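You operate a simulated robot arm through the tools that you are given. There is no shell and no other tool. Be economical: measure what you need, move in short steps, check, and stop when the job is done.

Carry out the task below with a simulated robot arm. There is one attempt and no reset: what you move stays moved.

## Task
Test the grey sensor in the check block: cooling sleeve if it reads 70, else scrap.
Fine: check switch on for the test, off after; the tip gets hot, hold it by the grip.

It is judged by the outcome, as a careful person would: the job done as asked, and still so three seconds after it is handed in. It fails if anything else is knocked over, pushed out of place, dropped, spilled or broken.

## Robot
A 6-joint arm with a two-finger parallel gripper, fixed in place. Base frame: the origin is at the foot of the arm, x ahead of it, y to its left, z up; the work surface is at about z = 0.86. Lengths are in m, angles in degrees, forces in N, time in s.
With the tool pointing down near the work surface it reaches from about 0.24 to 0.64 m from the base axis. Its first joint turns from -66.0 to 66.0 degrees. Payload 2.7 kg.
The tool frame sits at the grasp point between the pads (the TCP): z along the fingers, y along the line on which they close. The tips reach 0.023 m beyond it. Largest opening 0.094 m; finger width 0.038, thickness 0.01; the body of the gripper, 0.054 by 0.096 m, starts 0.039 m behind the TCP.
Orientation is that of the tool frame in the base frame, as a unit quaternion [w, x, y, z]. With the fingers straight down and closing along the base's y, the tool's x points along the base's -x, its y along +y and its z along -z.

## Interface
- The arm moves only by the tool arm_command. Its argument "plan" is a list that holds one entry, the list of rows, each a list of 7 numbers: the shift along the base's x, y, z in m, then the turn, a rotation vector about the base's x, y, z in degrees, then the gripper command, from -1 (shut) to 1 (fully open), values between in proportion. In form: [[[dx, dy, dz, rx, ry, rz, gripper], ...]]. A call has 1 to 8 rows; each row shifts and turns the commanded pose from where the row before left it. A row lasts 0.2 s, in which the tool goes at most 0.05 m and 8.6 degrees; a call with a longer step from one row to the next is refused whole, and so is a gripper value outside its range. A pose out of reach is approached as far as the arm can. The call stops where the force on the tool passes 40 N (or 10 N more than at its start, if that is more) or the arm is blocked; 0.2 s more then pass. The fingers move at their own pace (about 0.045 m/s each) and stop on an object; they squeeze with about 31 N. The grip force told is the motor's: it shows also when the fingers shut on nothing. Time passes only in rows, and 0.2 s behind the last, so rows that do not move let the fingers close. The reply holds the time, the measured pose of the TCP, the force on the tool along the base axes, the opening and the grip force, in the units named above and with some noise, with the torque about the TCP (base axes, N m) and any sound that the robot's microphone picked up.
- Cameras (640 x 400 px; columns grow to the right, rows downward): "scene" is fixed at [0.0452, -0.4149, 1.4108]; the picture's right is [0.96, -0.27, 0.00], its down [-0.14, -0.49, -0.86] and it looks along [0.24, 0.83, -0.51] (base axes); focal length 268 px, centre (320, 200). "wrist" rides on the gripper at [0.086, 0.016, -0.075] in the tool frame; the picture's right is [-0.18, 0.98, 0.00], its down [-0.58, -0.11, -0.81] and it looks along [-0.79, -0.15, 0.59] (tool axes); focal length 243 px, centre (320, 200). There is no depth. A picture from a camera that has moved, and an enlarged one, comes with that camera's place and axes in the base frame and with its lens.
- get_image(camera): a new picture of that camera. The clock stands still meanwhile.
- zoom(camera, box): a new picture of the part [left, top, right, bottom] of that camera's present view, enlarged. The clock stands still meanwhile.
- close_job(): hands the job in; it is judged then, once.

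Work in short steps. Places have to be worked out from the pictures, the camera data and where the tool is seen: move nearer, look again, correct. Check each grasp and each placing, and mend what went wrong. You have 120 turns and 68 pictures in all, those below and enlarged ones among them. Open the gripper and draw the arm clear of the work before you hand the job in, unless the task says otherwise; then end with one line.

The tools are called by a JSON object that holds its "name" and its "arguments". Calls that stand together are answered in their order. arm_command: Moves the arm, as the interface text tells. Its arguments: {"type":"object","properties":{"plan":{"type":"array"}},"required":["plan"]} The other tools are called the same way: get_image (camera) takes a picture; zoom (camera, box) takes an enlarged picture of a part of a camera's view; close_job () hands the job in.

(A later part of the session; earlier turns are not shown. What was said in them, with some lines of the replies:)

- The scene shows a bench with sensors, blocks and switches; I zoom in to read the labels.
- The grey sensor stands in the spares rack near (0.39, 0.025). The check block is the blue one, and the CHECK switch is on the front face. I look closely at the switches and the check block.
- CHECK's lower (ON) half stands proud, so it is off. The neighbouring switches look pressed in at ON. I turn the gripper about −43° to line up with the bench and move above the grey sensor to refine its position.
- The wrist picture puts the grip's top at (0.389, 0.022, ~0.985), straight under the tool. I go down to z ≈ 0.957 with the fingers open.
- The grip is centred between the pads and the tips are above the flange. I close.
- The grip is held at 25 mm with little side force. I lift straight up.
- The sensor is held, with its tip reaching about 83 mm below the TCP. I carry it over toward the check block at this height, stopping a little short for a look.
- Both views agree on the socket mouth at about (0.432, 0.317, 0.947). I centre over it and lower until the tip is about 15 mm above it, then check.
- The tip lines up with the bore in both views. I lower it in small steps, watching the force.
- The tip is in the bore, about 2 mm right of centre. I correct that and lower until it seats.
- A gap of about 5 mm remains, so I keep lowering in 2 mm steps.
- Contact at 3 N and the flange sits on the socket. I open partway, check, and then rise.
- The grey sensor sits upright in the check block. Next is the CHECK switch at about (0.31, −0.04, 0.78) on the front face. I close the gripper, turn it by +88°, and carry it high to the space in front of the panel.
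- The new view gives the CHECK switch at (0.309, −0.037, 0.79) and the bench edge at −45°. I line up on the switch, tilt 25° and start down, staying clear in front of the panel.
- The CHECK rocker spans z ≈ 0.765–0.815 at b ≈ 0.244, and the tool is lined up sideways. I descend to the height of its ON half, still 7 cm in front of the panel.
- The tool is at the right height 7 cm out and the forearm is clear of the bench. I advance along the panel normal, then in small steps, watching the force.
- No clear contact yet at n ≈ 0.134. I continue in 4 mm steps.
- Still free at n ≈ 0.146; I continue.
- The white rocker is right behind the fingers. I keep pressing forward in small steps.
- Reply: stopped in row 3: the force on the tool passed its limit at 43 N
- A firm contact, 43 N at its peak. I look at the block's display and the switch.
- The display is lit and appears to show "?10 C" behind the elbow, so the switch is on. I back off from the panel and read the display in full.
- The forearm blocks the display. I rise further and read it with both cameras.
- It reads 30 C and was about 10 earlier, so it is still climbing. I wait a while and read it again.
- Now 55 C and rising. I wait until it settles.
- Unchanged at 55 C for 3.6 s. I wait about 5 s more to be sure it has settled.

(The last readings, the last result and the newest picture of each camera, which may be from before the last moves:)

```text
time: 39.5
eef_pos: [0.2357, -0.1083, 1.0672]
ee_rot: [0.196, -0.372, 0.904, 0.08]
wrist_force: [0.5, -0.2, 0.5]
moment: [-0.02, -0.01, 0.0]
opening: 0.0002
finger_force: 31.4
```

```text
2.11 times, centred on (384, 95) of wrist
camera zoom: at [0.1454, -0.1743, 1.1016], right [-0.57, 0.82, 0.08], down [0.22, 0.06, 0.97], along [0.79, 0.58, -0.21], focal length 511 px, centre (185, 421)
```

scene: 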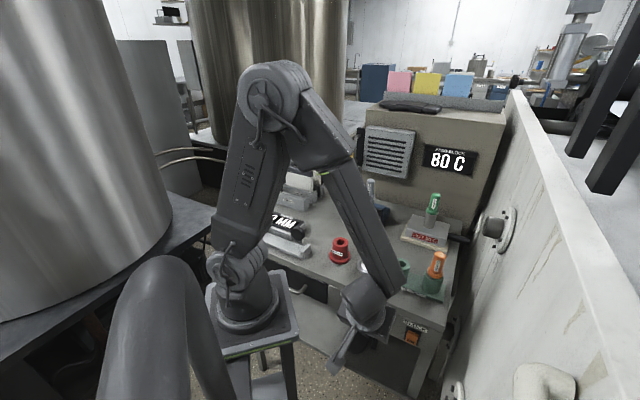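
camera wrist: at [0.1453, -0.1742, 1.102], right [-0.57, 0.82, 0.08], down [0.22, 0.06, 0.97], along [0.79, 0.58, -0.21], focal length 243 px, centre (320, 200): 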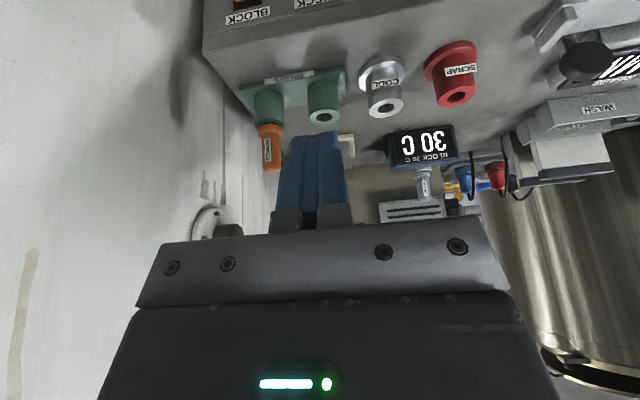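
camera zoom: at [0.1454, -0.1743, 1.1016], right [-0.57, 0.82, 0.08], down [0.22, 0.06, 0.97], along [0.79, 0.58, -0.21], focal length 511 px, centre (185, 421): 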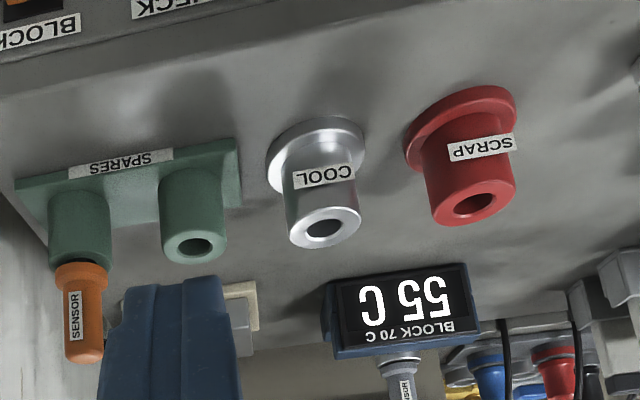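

The reading has settled at 55 C, so the sensor goes to scrap. First I switch CHECK off: back down to the height of the rocker's upper half (TCP z ≈ 0.82), in front of the panel.

{"name": "arm_command", "arguments": {"plan": [[[0, 0, -0.042, 0, 0, 0, -1], [0, 0, -0.042, 0, 0, 0, -1], [0, 0, -0.042, 0, 0, 0, -1], [0, 0, -0.042, 0, 0, 0, -1], [0, 0, -0.042, 0, 0, 0, -1], [0, 0, -0.037, 0, 0, 0, -1], [0, 0, 0, 0, 0, 0, -1]]]}}

{"name": "arm_command", "arguments": {"plan": [[[0.014, 0.014, 0, 0, 0, 0, -1], [0.014, 0.014, 0, 0, 0, 0, -1], [0.009, 0.009, 0, 0, 0, 0, -1], [0.004, 0.004, 0, 0, 0, 0, -1], [0, 0, 0, 0, 0, 0, -1]]]}}

{"name": "get_image", "arguments": {"camera": "wrist"}}

```text
time: 41.1
eef_pos: [0.2357, -0.1069, 0.822]
ee_rot: [0.194, -0.373, 0.904, 0.08]
wrist_force: [-0.4, -0.5, 0.0]
moment: [0.0, 0.02, 0.01]
opening: 0.0001
finger_force: 30.8
```

```text
time: 42.3
eef_pos: [0.2769, -0.0666, 0.8201]
ee_rot: [0.194, -0.372, 0.904, 0.08]
wrist_force: [-0.3, -0.3, -0.1]
moment: [-0.04, 0.01, 0.02]
opening: 0.0
finger_force: 30.9
```

```text
26 pictures are left
camera wrist: at [0.1876, -0.1321, 0.8536], right [-0.57, 0.82, 0.08], down [0.22, 0.06, 0.97], along [0.79, 0.58, -0.21], focal length 243 px, centre (320, 200)
```

wrist: 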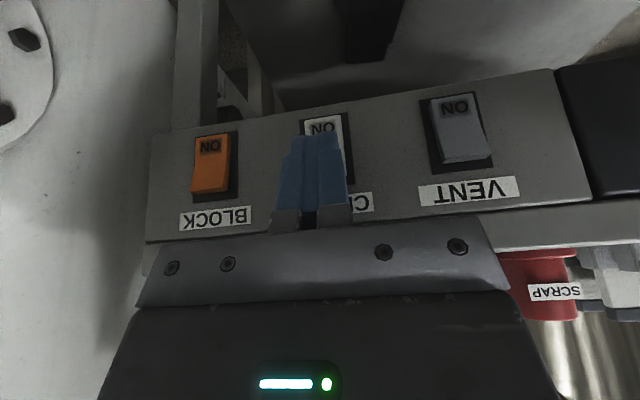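

The fingertips sit over the upper half of the CHECK rocker, which now shows ON pressed in. I press forward in small steps.

{"name": "arm_command", "arguments": {"plan": [[[0.003, 0.003, 0, 0, 0, 0, -1], [0.003, 0.003, 0, 0, 0, 0, -1], [0.003, 0.003, 0, 0, 0, 0, -1], [0.003, 0.003, 0, 0, 0, 0, -1], [0.003, 0.003, 0, 0, 0, 0, -1], [0, 0, 0, 0, 0, 0, -1]]]}}

{"name": "zoom", "arguments": {"camera": "scene", "box": [320, 180, 448, 260]}}

```text
time: 43.7
eef_pos: [0.2922, -0.0492, 0.8212]
ee_rot: [0.195, -0.373, 0.903, 0.081]
wrist_force: [-2.2, -1.6, 5.5]
moment: [0.09, 0.02, -0.03]
opening: 0.0
finger_force: 30.7
```

```text
5.00 times, centred on (384, 220) of scene
camera zoom: at [0.0451, -0.4149, 1.4108], right [0.96, -0.27, 0.0], down [-0.14, -0.49, -0.86], along [0.24, 0.83, -0.51], focal length 1338 px, centre (0, 100)
```

zoom: 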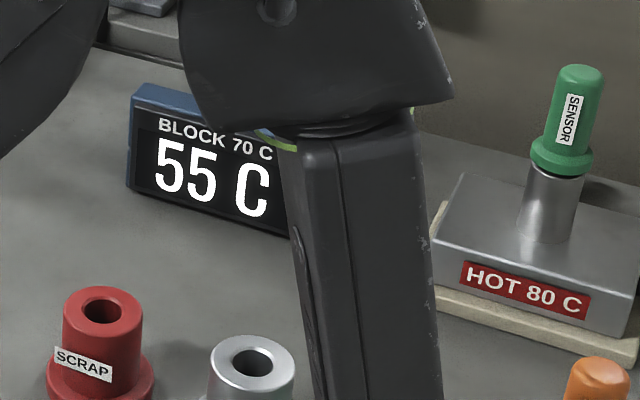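

Light contact, but still on. I press a few millimetres further.

{"name": "arm_command", "arguments": {"plan": [[[0.002, 0.002, 0, 0, 0, 0, -1], [0.002, 0.002, 0, 0, 0, 0, -1], [0.002, 0.002, 0, 0, 0, 0, -1], [0, 0, 0, 0, 0, 0, -1]]]}}

{"name": "zoom", "arguments": {"camera": "scene", "box": [320, 180, 448, 260]}}

```text
time: 44.2
eef_pos: [0.2954, -0.0489, 0.8221]
ee_rot: [0.194, -0.374, 0.903, 0.081]
wrist_force: [-6.1, -4.7, 10.2]
moment: [0.09, 0.0, 0.03]
opening: 0.0
finger_force: 30.6
stopped in row 2: the force on the tool passed its limit at 46 N (the readings are from after the stop); the commanded pose is now the measured one
```

```text
5.00 times, centred on (384, 220) of scene
camera zoom: at [0.045, -0.415, 1.4108], right [0.96, -0.27, 0.0], down [-0.14, -0.49, -0.86], along [0.24, 0.83, -0.51], focal length 1338 px, centre (0, 100)
```

zoom: 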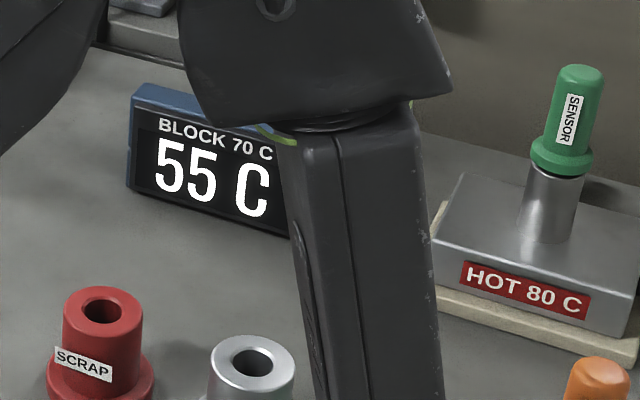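

46 N but the check block is still lit. The upward force suggests the contact is too high on the rocker. I back off a little and look.

{"name": "arm_command", "arguments": {"plan": [[[-0.005, -0.005, 0, 0, 0, 0, -1], [-0.01, -0.01, 0, 0, 0, 0, -1], [-0.01, -0.01, 0, 0, 0, 0, -1], [0, 0, 0, 0, 0, 0, -1]]]}}

{"name": "zoom", "arguments": {"camera": "wrist", "box": [160, 80, 480, 280]}}

{"name": "zoom", "arguments": {"camera": "scene", "box": [310, 260, 438, 340]}}

```text
time: 45.2
eef_pos: [0.2703, -0.0745, 0.8226]
ee_rot: [0.194, -0.373, 0.904, 0.08]
wrist_force: [-0.1, -0.8, -0.5]
moment: [-0.02, 0.0, -0.02]
opening: 0.0001
finger_force: 31.5
```

```text
2.00 times, centred on (320, 180) of wrist
camera zoom: at [0.179, -0.1398, 0.8557], right [-0.57, 0.82, 0.08], down [0.22, 0.06, 0.97], along [0.79, 0.58, -0.21], focal length 485 px, centre (320, 240)
```

zoom: 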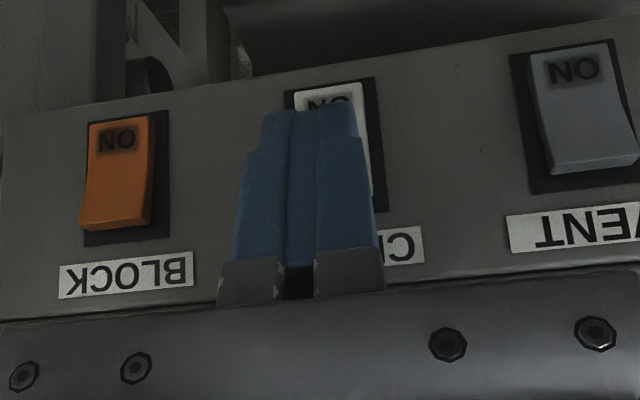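

```text
5.00 times, centred on (374, 300) of scene
camera zoom: at [0.0452, -0.4149, 1.4108], right [0.96, -0.27, 0.0], down [-0.14, -0.49, -0.86], along [0.24, 0.83, -0.51], focal length 1338 px, centre (50, -300)
```

zoom: 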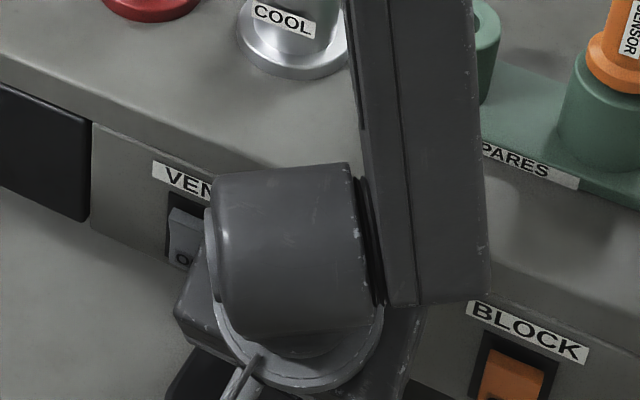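

The rocker's top end is really at z ≈ 0.805, so I pressed its upper rim. I go 13 mm lower and 3 mm sideways to centre on the upper half, then press again.

{"name": "arm_command", "arguments": {"plan": [[[-0.0025, 0.0025, -0.0135, 0, 0, 0, -1], [0.01, 0.01, 0, 0, 0, 0, -1], [0.004, 0.004, 0, 0, 0, 0, -1], [0.003, 0.003, 0, 0, 0, 0, -1], [0.002, 0.002, 0, 0, 0, 0, -1], [0.002, 0.002, 0, 0, 0, 0, -1], [0, 0, 0, 0, 0, 0, -1]]]}}

{"name": "zoom", "arguments": {"camera": "scene", "box": [320, 180, 448, 260]}}

```text
time: 46.7
eef_pos: [0.2854, -0.0521, 0.806]
ee_rot: [0.19, -0.372, 0.905, 0.077]
wrist_force: [-6.0, -5.7, 4.7]
moment: [0.01, 0.01, 0.01]
opening: 0.0
finger_force: 30.7
stopped in row 7: the force on the tool passed its limit at 43 N (the readings are from after the stop); the commanded pose is now the measured one
```

```text
5.00 times, centred on (384, 220) of scene
camera zoom: at [0.0451, -0.415, 1.4108], right [0.96, -0.27, 0.0], down [-0.14, -0.49, -0.86], along [0.24, 0.83, -0.51], focal length 1338 px, centre (0, 100)
```

zoom: 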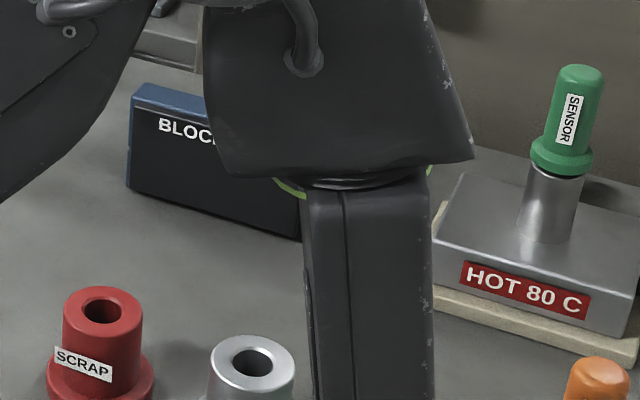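

The display is dark, so the check is off. I back away from the panel, then rise and take the tilt out.

{"name": "arm_command", "arguments": {"plan": [[[-0.01, -0.01, 0, 0, 0, 0, -1], [-0.014, -0.014, 0, 0, 0, 0, -1], [-0.014, -0.014, 0, 0, 0, 0, -1], [-0.012, -0.012, 0, 0, 0, 0, -1], [0, 0, 0.045, 0, 0, 0, -1], [0, 0, 0.045, 0, 0, 0, -1], [0, 0, 0.045, 0, 0, 0, -1], [0, 0, 0.045, 0, 0, 0, -1]]]}}

{"name": "arm_command", "arguments": {"plan": [[[0, 0, 0.045, -5.6, 5.6, 0, -1], [0, 0, 0.045, -5.6, 5.6, 0, -1], [0, 0, 0.04, -5.6, 5.6, 0, -1], [0, 0, 0.03, 0, 0, -8, -1], [0.008, 0.0375, 0, 0, 0, -8, -1], [0.016, 0.0375, 0, 0, 0, -8, -1], [0.016, 0.0375, 0, 0, 0, -8, -1], [0, 0, 0, 0, 0, 0, -1]]]}}

{"name": "get_image", "arguments": {"camera": "wrist"}}

```text
time: 48.5
eef_pos: [0.2356, -0.1029, 0.9853]
ee_rot: [0.19, -0.373, 0.905, 0.078]
wrist_force: [-0.5, 0.0, 0.3]
moment: [0.03, -0.01, 0.01]
opening: 0.0004
finger_force: 30.8
```

```text
time: 50.3
eef_pos: [0.2774, 0.0099, 1.1497]
ee_rot: [0.001, -0.11, 0.994, -0.001]
wrist_force: [-0.2, -0.1, -0.4]
moment: [0.0, 0.02, -0.01]
opening: 0.0
finger_force: 31.1
```

```text
20 pictures are left
camera wrist: at [0.187, 0.0069, 1.225], right [-0.04, 1.0, 0.0], down [0.59, 0.02, 0.81], along [0.81, 0.03, -0.59], focal length 243 px, centre (320, 200)
```

wrist: 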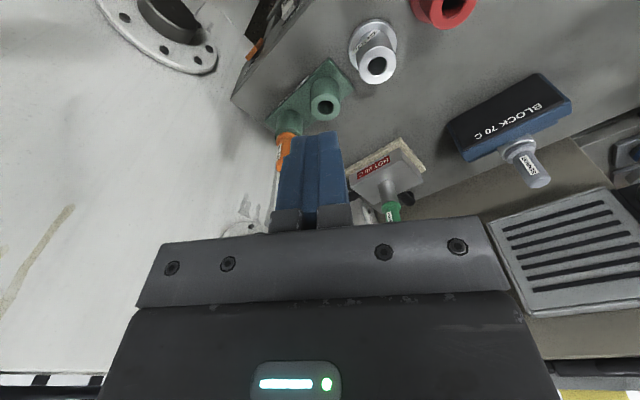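

Level again with yaw +12.6°. I move back over the check block with yaw −43° and the gripper open.

{"name": "arm_command", "arguments": {"plan": [[[0.019, 0.0385, 0, 0, 0, -8, -1], [0.019, 0.0385, 0, 0, 0, -8, 0.6], [0.019, 0.0385, 0, 0, 0, -8, 0.6], [0.019, 0.0385, 0, 0, 0, -8, 0.6], [0.019, 0.0385, 0, 0, 0, -8, 0.6], [0.019, 0.0385, 0, 0, 0, -8, 0.6], [0.019, 0.0385, 0, 0, 0, -8, 0.6], [0.02, 0.0385, 0, 0, 0, 0, 0.6]]]}}

{"name": "arm_command", "arguments": {"plan": [[[0, 0, 0, 0, 0, 0, 0.6], [0, 0, 0, 0, 0, 0, 0.6]]]}}

{"name": "get_image", "arguments": {"camera": "wrist"}}

```text
time: 52.1
eef_pos: [0.4272, 0.3189, 1.1463]
ee_rot: [0.0, 0.369, 0.93, -0.002]
wrist_force: [-0.5, -0.2, -0.8]
moment: [-0.01, 0.02, 0.01]
opening: 0.0756
finger_force: 0.1
```

```text
time: 52.7
eef_pos: [0.4277, 0.3181, 1.1463]
ee_rot: [0.001, 0.368, 0.93, -0.002]
wrist_force: [-0.2, -0.1, -0.7]
moment: [-0.01, 0.01, -0.02]
opening: 0.0753
finger_force: 0.0
```

```text
19 pictures are left
camera wrist: at [0.3747, 0.3904, 1.2226], right [0.81, 0.59, 0.0], down [0.35, -0.48, 0.81], along [0.47, -0.65, -0.59], focal length 243 px, centre (320, 200)
```

wrist: 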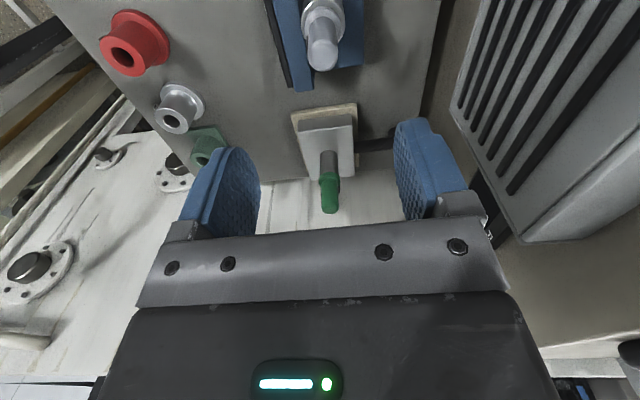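

The sensor is directly below, at about (0.428, 0.319). I descend to the same grip height and close on the grip.

{"name": "arm_command", "arguments": {"plan": [[[0, 0, -0.04, 0, 0, 0, 0.6], [0, 0, -0.04, 0, 0, 0, 0.6], [0, 0, -0.04, 0, 0, 0, 0.6], [0, 0, -0.025, 0, 0, 0, 0.6], [0, 0, -0.014, 0, 0, 0, 0.6], [0, 0, 0, 0, 0, 0, 0.6]]]}}

{"name": "get_image", "arguments": {"camera": "wrist"}}

```text
time: 54.1
eef_pos: [0.4291, 0.3193, 0.9893]
ee_rot: [0.0, 0.368, 0.93, -0.002]
wrist_force: [-0.1, -0.8, -0.8]
moment: [0.01, 0.01, 0.0]
opening: 0.0752
finger_force: 0.0
```

```text
18 pictures are left
camera wrist: at [0.3764, 0.3901, 1.0649], right [0.81, 0.59, 0.0], down [0.35, -0.48, 0.81], along [0.48, -0.65, -0.59], focal length 243 px, centre (320, 200)
```

wrist: 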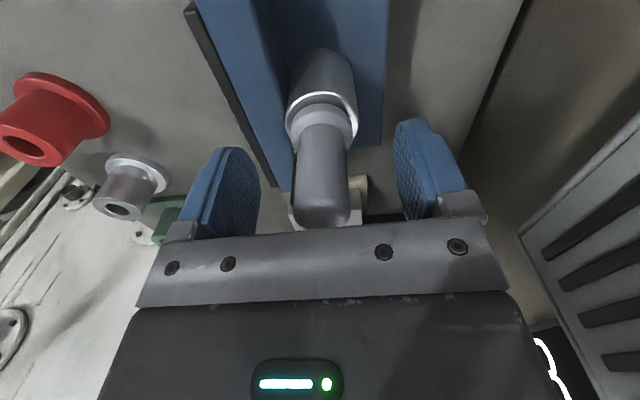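

Centred on the grip, with the tips above the flange. I close and lift.

{"name": "arm_command", "arguments": {"plan": [[[0, 0, 0, 0, 0, 0, -1], [0, 0, 0, 0, 0, 0, -1], [0, 0, 0, 0, 0, 0, -1], [0, 0, 0, 0, 0, 0, -1], [0, 0, 0, 0, 0, 0, -1]]]}}

{"name": "arm_command", "arguments": {"plan": [[[0, 0, 0.01, 0, 0, 0, -1], [0, 0, 0.02, 0, 0, 0, -1], [0, 0, 0.03, 0, 0, 0, -1], [0, 0, 0.03, 0, 0, 0, -1], [0, 0, 0.03, 0, 0, 0, -1], [0, 0, 0, 0, 0, 0, -1]]]}}

{"name": "get_image", "arguments": {"camera": "wrist"}}

{"name": "get_image", "arguments": {"camera": "scene"}}

```text
time: 55.3
eef_pos: [0.431, 0.3184, 0.989]
ee_rot: [0.0, 0.369, 0.93, -0.001]
wrist_force: [0.8, -0.1, -0.3]
moment: [0.01, -0.01, 0.01]
opening: 0.0248
finger_force: 31.1
```

```text
time: 56.7
eef_pos: [0.4283, 0.3168, 1.1092]
ee_rot: [0.0, 0.368, 0.93, -0.002]
wrist_force: [0.5, 0.2, -0.5]
moment: [0.0, -0.03, -0.02]
opening: 0.025
finger_force: 30.3
```

```text
17 pictures are left
camera wrist: at [0.3756, 0.3884, 1.1851], right [0.81, 0.59, 0.0], down [0.35, -0.47, 0.81], along [0.47, -0.65, -0.59], focal length 243 px, centre (320, 200)
```

wrist: 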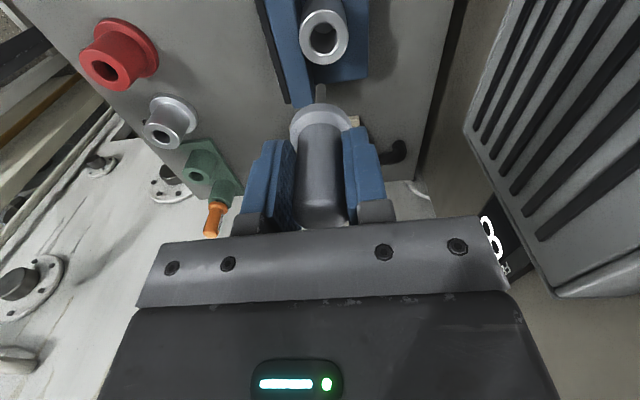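

```text
16 pictures are left
```

scene: 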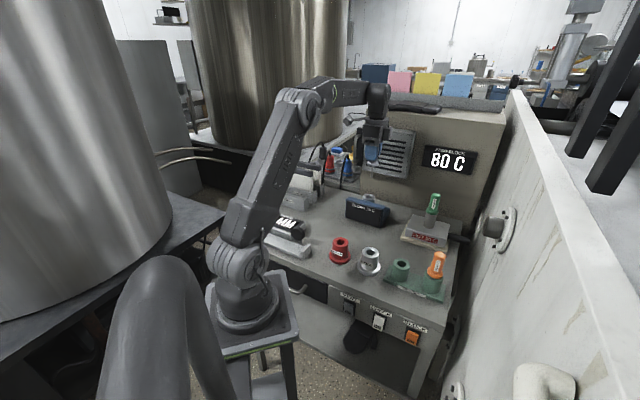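

The sensor is held and the check block looks undisturbed. The SCRAP socket mouth is at about (0.264, 0.145, 0.918) from both views. I carry the sensor over it.

{"name": "arm_command", "arguments": {"plan": [[[-0.02, -0.02, 0, 0, 0, 0, -1], [-0.029, -0.03, 0, 0, 0, 0, -1], [-0.029, -0.031, 0, 0, 0, 0, -1], [-0.029, -0.031, 0, 0, 0, 0, -1], [-0.029, -0.031, 0, 0, 0, 0, -1], [-0.02, -0.021, 0, 0, 0, 0, -1], [-0.009, -0.009, 0, 0, 0, 0, -1], [0, 0, 0, 0, 0, 0, -1]]]}}

{"name": "get_image", "arguments": {"camera": "wrist"}}

{"name": "zoom", "arguments": {"camera": "scene", "box": [292, 200, 388, 260]}}

```text
time: 58.5
eef_pos: [0.2648, 0.1437, 1.1086]
ee_rot: [0.0, 0.368, 0.93, -0.002]
wrist_force: [0.2, 0.4, -0.5]
moment: [-0.01, 0.02, -0.02]
opening: 0.0248
finger_force: 30.9
```

```text
15 pictures are left
camera wrist: at [0.2118, 0.2161, 1.1844], right [0.81, 0.59, 0.0], down [0.35, -0.48, 0.81], along [0.47, -0.65, -0.59], focal length 243 px, centre (320, 200)
```

wrist: 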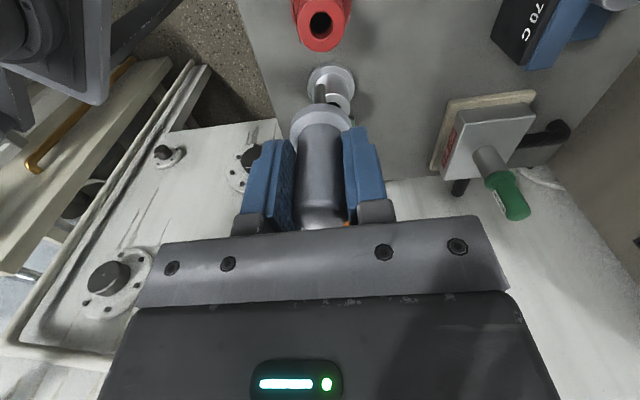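

```text
6.67 times, centred on (340, 230) of scene
camera zoom: at [0.0452, -0.4149, 1.4108], right [0.96, -0.27, 0.0], down [-0.14, -0.49, -0.86], along [0.24, 0.83, -0.51], focal length 1785 px, centre (187, 0)
```

zoom: 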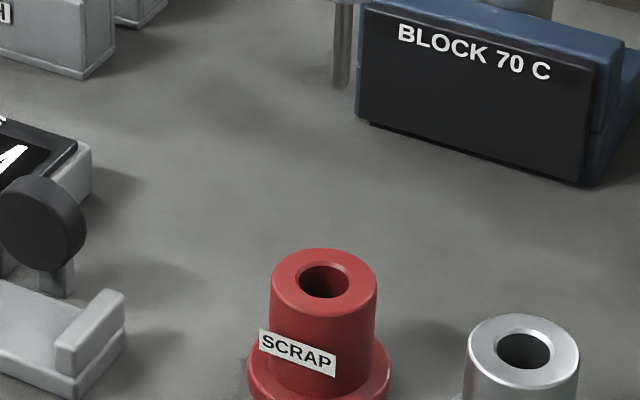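

Lined up to within about 2 mm. I lower until the tip is about 15 mm above the mouth, then check.

{"name": "arm_command", "arguments": {"plan": [[[0, 0.001, -0.03, 0, 0, 0, -1], [0, 0, -0.03, 0, 0, 0, -1], [0, 0, -0.03, 0, 0, 0, -1], [0, 0, 0, 0, 0, 0, -1]]]}}

{"name": "get_image", "arguments": {"camera": "wrist"}}

{"name": "zoom", "arguments": {"camera": "scene", "box": [308, 210, 372, 250]}}

```text
time: 59.5
eef_pos: [0.2645, 0.1469, 1.0161]
ee_rot: [0.0, 0.368, 0.93, -0.001]
wrist_force: [1.4, -0.1, -0.1]
moment: [0.02, 0.03, 0.04]
opening: 0.0248
finger_force: 31.2
```

```text
13 pictures are left
camera wrist: at [0.2108, 0.2174, 1.0926], right [0.81, 0.59, 0.0], down [0.35, -0.48, 0.81], along [0.48, -0.65, -0.59], focal length 243 px, centre (320, 200)
```

wrist: 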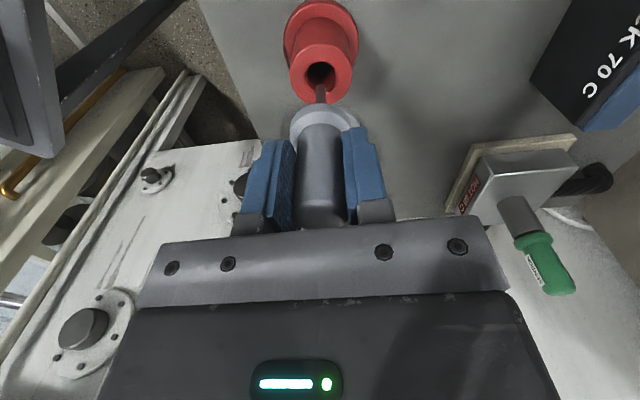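

```text
10.00 times, centred on (340, 230) of scene
camera zoom: at [0.0452, -0.4149, 1.4108], right [0.96, -0.27, 0.0], down [-0.14, -0.49, -0.86], along [0.24, 0.83, -0.51], focal length 2677 px, centre (120, -100)
```

zoom: 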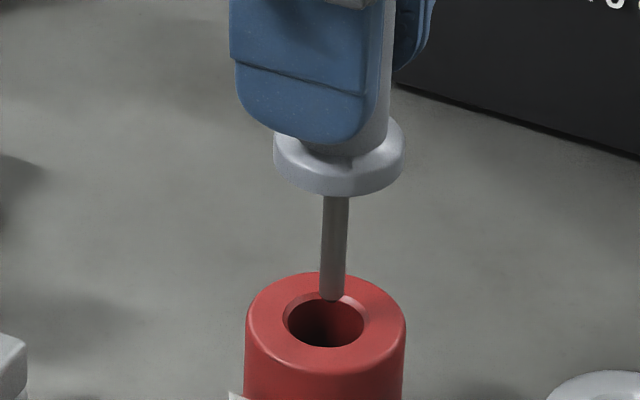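

The tip is over the bore, about 2 mm off centre along the bench. I correct that and lower into the socket.

{"name": "arm_command", "arguments": {"plan": [[[-0.0013, 0.001, -0.005, 0, 0, 0, -1], [0, 0, -0.01, 0, 0, 0, -1], [0, 0, -0.01, 0, 0, 0, -1], [0, 0, -0.01, 0, 0, 0, -1], [0, 0, -0.008, 0, 0, 0, -1], [0, 0, 0, 0, 0, 0, -1]]]}}

{"name": "zoom", "arguments": {"camera": "scene", "box": [308, 215, 372, 255]}}

```text
time: 60.9
eef_pos: [0.2637, 0.1478, 0.9755]
ee_rot: [0.0, 0.368, 0.93, -0.002]
wrist_force: [0.1, -0.6, -0.8]
moment: [-0.02, 0.01, -0.01]
opening: 0.0248
finger_force: 31.3
```

```text
10.00 times, centred on (340, 235) of scene
camera zoom: at [0.0452, -0.4149, 1.4108], right [0.96, -0.27, 0.0], down [-0.14, -0.49, -0.86], along [0.24, 0.83, -0.51], focal length 2677 px, centre (120, -150)
```

zoom: 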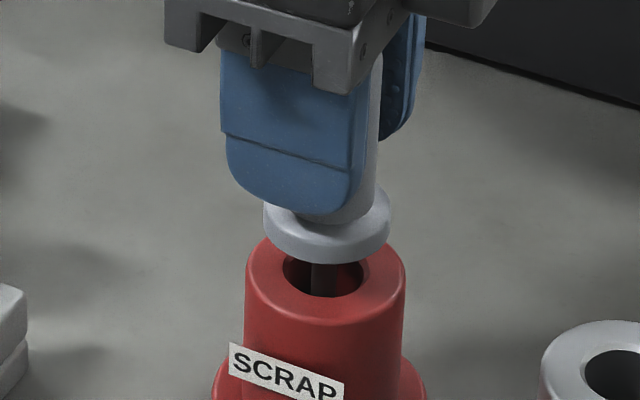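

The tip is in the bore, roughly centred, with about 10 mm to go. I lower until it seats.

{"name": "arm_command", "arguments": {"plan": [[[0, 0, -0.005, 0, 0, 0, -1], [0, 0, -0.003, 0, 0, 0, -1], [0, 0, -0.002, 0, 0, 0, -1], [0, 0, -0.002, 0, 0, 0, -1], [0, 0, 0, 0, 0, 0, -1]]]}}

{"name": "zoom", "arguments": {"camera": "scene", "box": [308, 215, 372, 255]}}

```text
time: 62.1
eef_pos: [0.2626, 0.1474, 0.9634]
ee_rot: [0.001, 0.368, 0.93, 0.0]
wrist_force: [-2.3, -4.2, 23.5]
moment: [-0.36, 0.19, -0.01]
opening: 0.0252
finger_force: 31.3
```

```text
10.00 times, centred on (340, 235) of scene
camera zoom: at [0.0449, -0.4151, 1.4107], right [0.96, -0.27, 0.0], down [-0.14, -0.49, -0.86], along [0.24, 0.83, -0.51], focal length 2677 px, centre (120, -150)
```

zoom: 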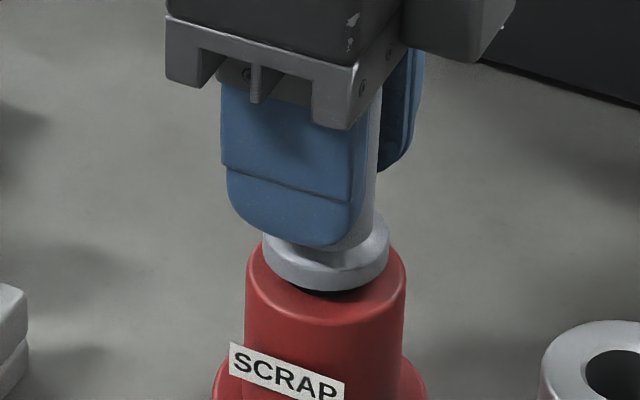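

23 N of contact, but the flange still seems slightly high at the front. I ease up 1.5 mm and look from the wrist.

{"name": "arm_command", "arguments": {"plan": [[[0, 0, 0.0015, 0, 0, 0, -1], [0, 0, 0, 0, 0, 0, -1]]]}}

{"name": "zoom", "arguments": {"camera": "wrist", "box": [240, 20, 400, 120]}}

```text
time: 62.7
eef_pos: [0.2628, 0.148, 0.963]
ee_rot: [-0.001, 0.369, 0.929, -0.002]
wrist_force: [0.4, 0.1, -1.2]
moment: [0.0, 0.04, 0.0]
opening: 0.0249
finger_force: 30.9
```

```text
4.00 times, centred on (320, 70) of wrist
camera zoom: at [0.2096, 0.2191, 1.0398], right [0.81, 0.59, -0.01], down [0.35, -0.47, 0.81], along [0.47, -0.65, -0.59], focal length 970 px, centre (320, 720)
```

zoom: 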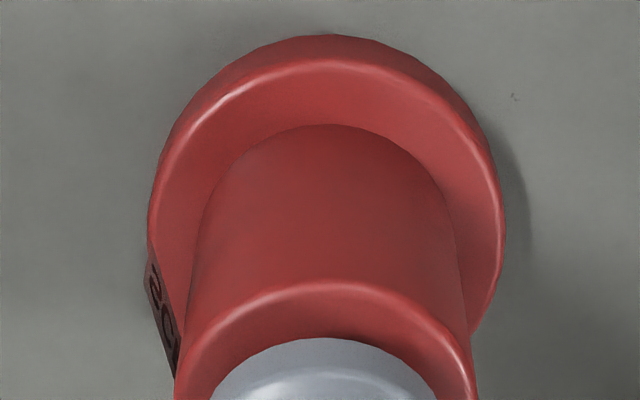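

The force and moment show contact at the tip only, with the wall pushing it toward −x, −y. I lift slightly, shift about 1.5 mm that way and lower again.

{"name": "arm_command", "arguments": {"plan": [[[0, 0, 0.003, 0, 0, 0, -1], [-0.0007, -0.0014, 0, 0, 0, 0, -1], [0, 0, -0.002, 0, 0, 0, -1], [0, 0, -0.0015, 0, 0, 0, -1], [0, 0, -0.0015, 0, 0, 0, -1], [0, 0, 0, 0, 0, 0, -1]]]}}

```text
time: 64.1
eef_pos: [0.2623, 0.1465, 0.9619]
ee_rot: [0.001, 0.368, 0.93, -0.001]
wrist_force: [-2.7, -4.6, 25.1]
moment: [-0.47, 0.18, -0.02]
opening: 0.0247
finger_force: 31.0
```

It stops at the same height, again at the tip: the sensor rests on the bottom of the bore with a small gap under the flange, just as the others stand in their blocks. I relieve the force, release gently and rise.

{"name": "arm_command", "arguments": {"plan": [[[0, 0, 0.0015, 0, 0, 0, -1], [0, 0, 0, 0, 0, 0, -1], [0, 0, 0, 0, 0, 0, 0.4], [0, 0, 0, 0, 0, 0, 0.4], [0, 0, 0, 0, 0, 0, 0.4], [0, 0, 0, 0, 0, 0, 0.4]]]}}

{"name": "zoom", "arguments": {"camera": "scene", "box": [308, 215, 372, 255]}}

```text
time: 65.5
eef_pos: [0.2627, 0.1461, 0.9624]
ee_rot: [0.001, 0.368, 0.93, -0.002]
wrist_force: [-0.3, -0.6, -0.5]
moment: [-0.02, 0.01, -0.02]
opening: 0.066
finger_force: 0.1
```

```text
10.00 times, centred on (340, 235) of scene
camera zoom: at [0.0452, -0.4149, 1.4108], right [0.96, -0.27, 0.0], down [-0.14, -0.49, -0.86], along [0.24, 0.83, -0.51], focal length 2677 px, centre (120, -150)
```

zoom: 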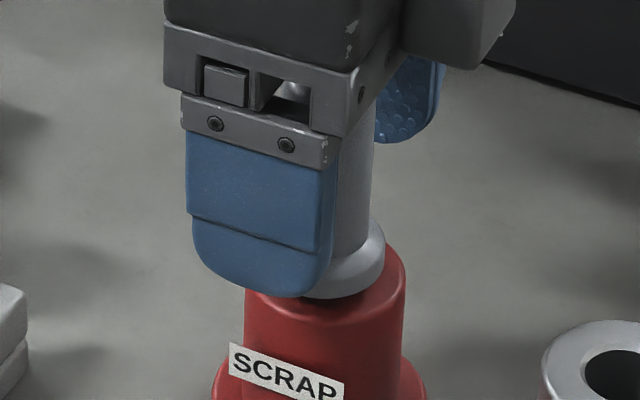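

It stands freely. I rise clear and check it, the switch and the rest of the scene.

{"name": "arm_command", "arguments": {"plan": [[[0, 0, 0.02, 0, 0, 0, 0.4], [0, 0, 0.04, 0, 0, 0, 0.4], [0, 0, 0.045, 0, 0, 0, 0.4], [0, 0, 0.045, 0, 0, 0, 0.4], [0, 0, 0.045, 0, 0, 0, 0.4], [0, 0, 0.03, 0, 0, 0, 0.4], [0, 0, 0, 0, 0, 0, 0.4]]]}}

{"name": "zoom", "arguments": {"camera": "scene", "box": [300, 180, 460, 280]}}

{"name": "zoom", "arguments": {"camera": "scene", "box": [336, 286, 432, 346]}}

{"name": "get_image", "arguments": {"camera": "scene"}}

```text
time: 67.1
eef_pos: [0.2626, 0.1485, 1.1891]
ee_rot: [0.0, 0.368, 0.93, -0.001]
wrist_force: [-0.1, -0.1, 0.5]
moment: [0.04, -0.04, 0.01]
opening: 0.0659
finger_force: 0.0
```

```text
4.00 times, centred on (380, 230) of scene
camera zoom: at [0.0452, -0.4149, 1.4108], right [0.96, -0.27, 0.0], down [-0.14, -0.49, -0.86], along [0.24, 0.83, -0.51], focal length 1071 px, centre (80, 80)
```

zoom: 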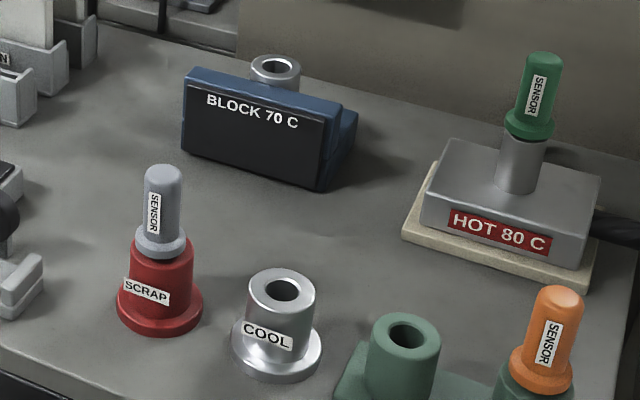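

```text
6.67 times, centred on (384, 316) of scene
camera zoom: at [0.0452, -0.4149, 1.4108], right [0.96, -0.27, 0.0], down [-0.14, -0.49, -0.86], along [0.24, 0.83, -0.51], focal length 1785 px, centre (-107, -573)
```

zoom: 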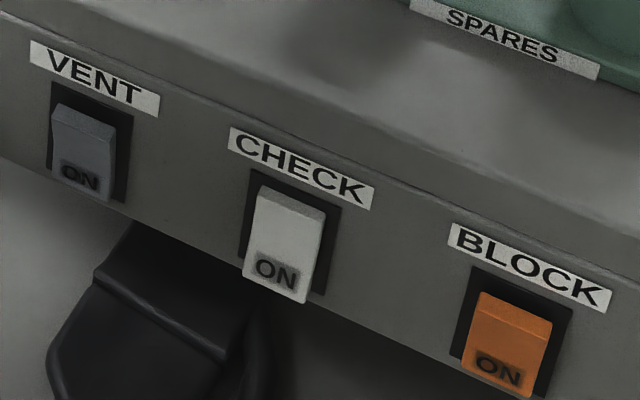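

```text
5 pictures are left
```

scene: 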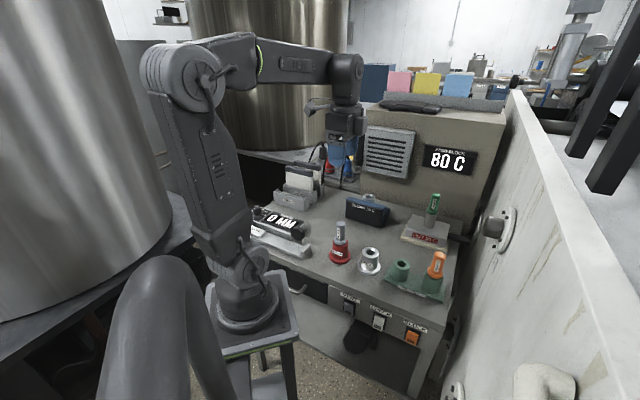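

The sensor stands upright in SCRAP, CHECK is back in its off position, and nothing else has moved. I open the gripper fully and hand in.

{"name": "arm_command", "arguments": {"plan": [[[0, 0, 0.02, 0, 0, 0, 1], [0, 0, 0, 0, 0, 0, 1], [0, 0, 0, 0, 0, 0, 1], [0, 0, 0, 0, 0, 0, 1]]]}}

{"name": "close_job", "arguments": {}}

```text
time: 68.1
eef_pos: [0.2619, 0.1476, 1.2093]
ee_rot: [0.0, 0.368, 0.93, -0.002]
wrist_force: [0.2, 0.2, 0.0]
moment: [0.0, 0.0, 0.01]
opening: 0.0941
finger_force: 0.1
```

```text
The job is handed in.
```

The grey sensor settled at 55 C in the check block, not 70, so it now stands in the scrap socket, with the check switch off again and the arm clear.
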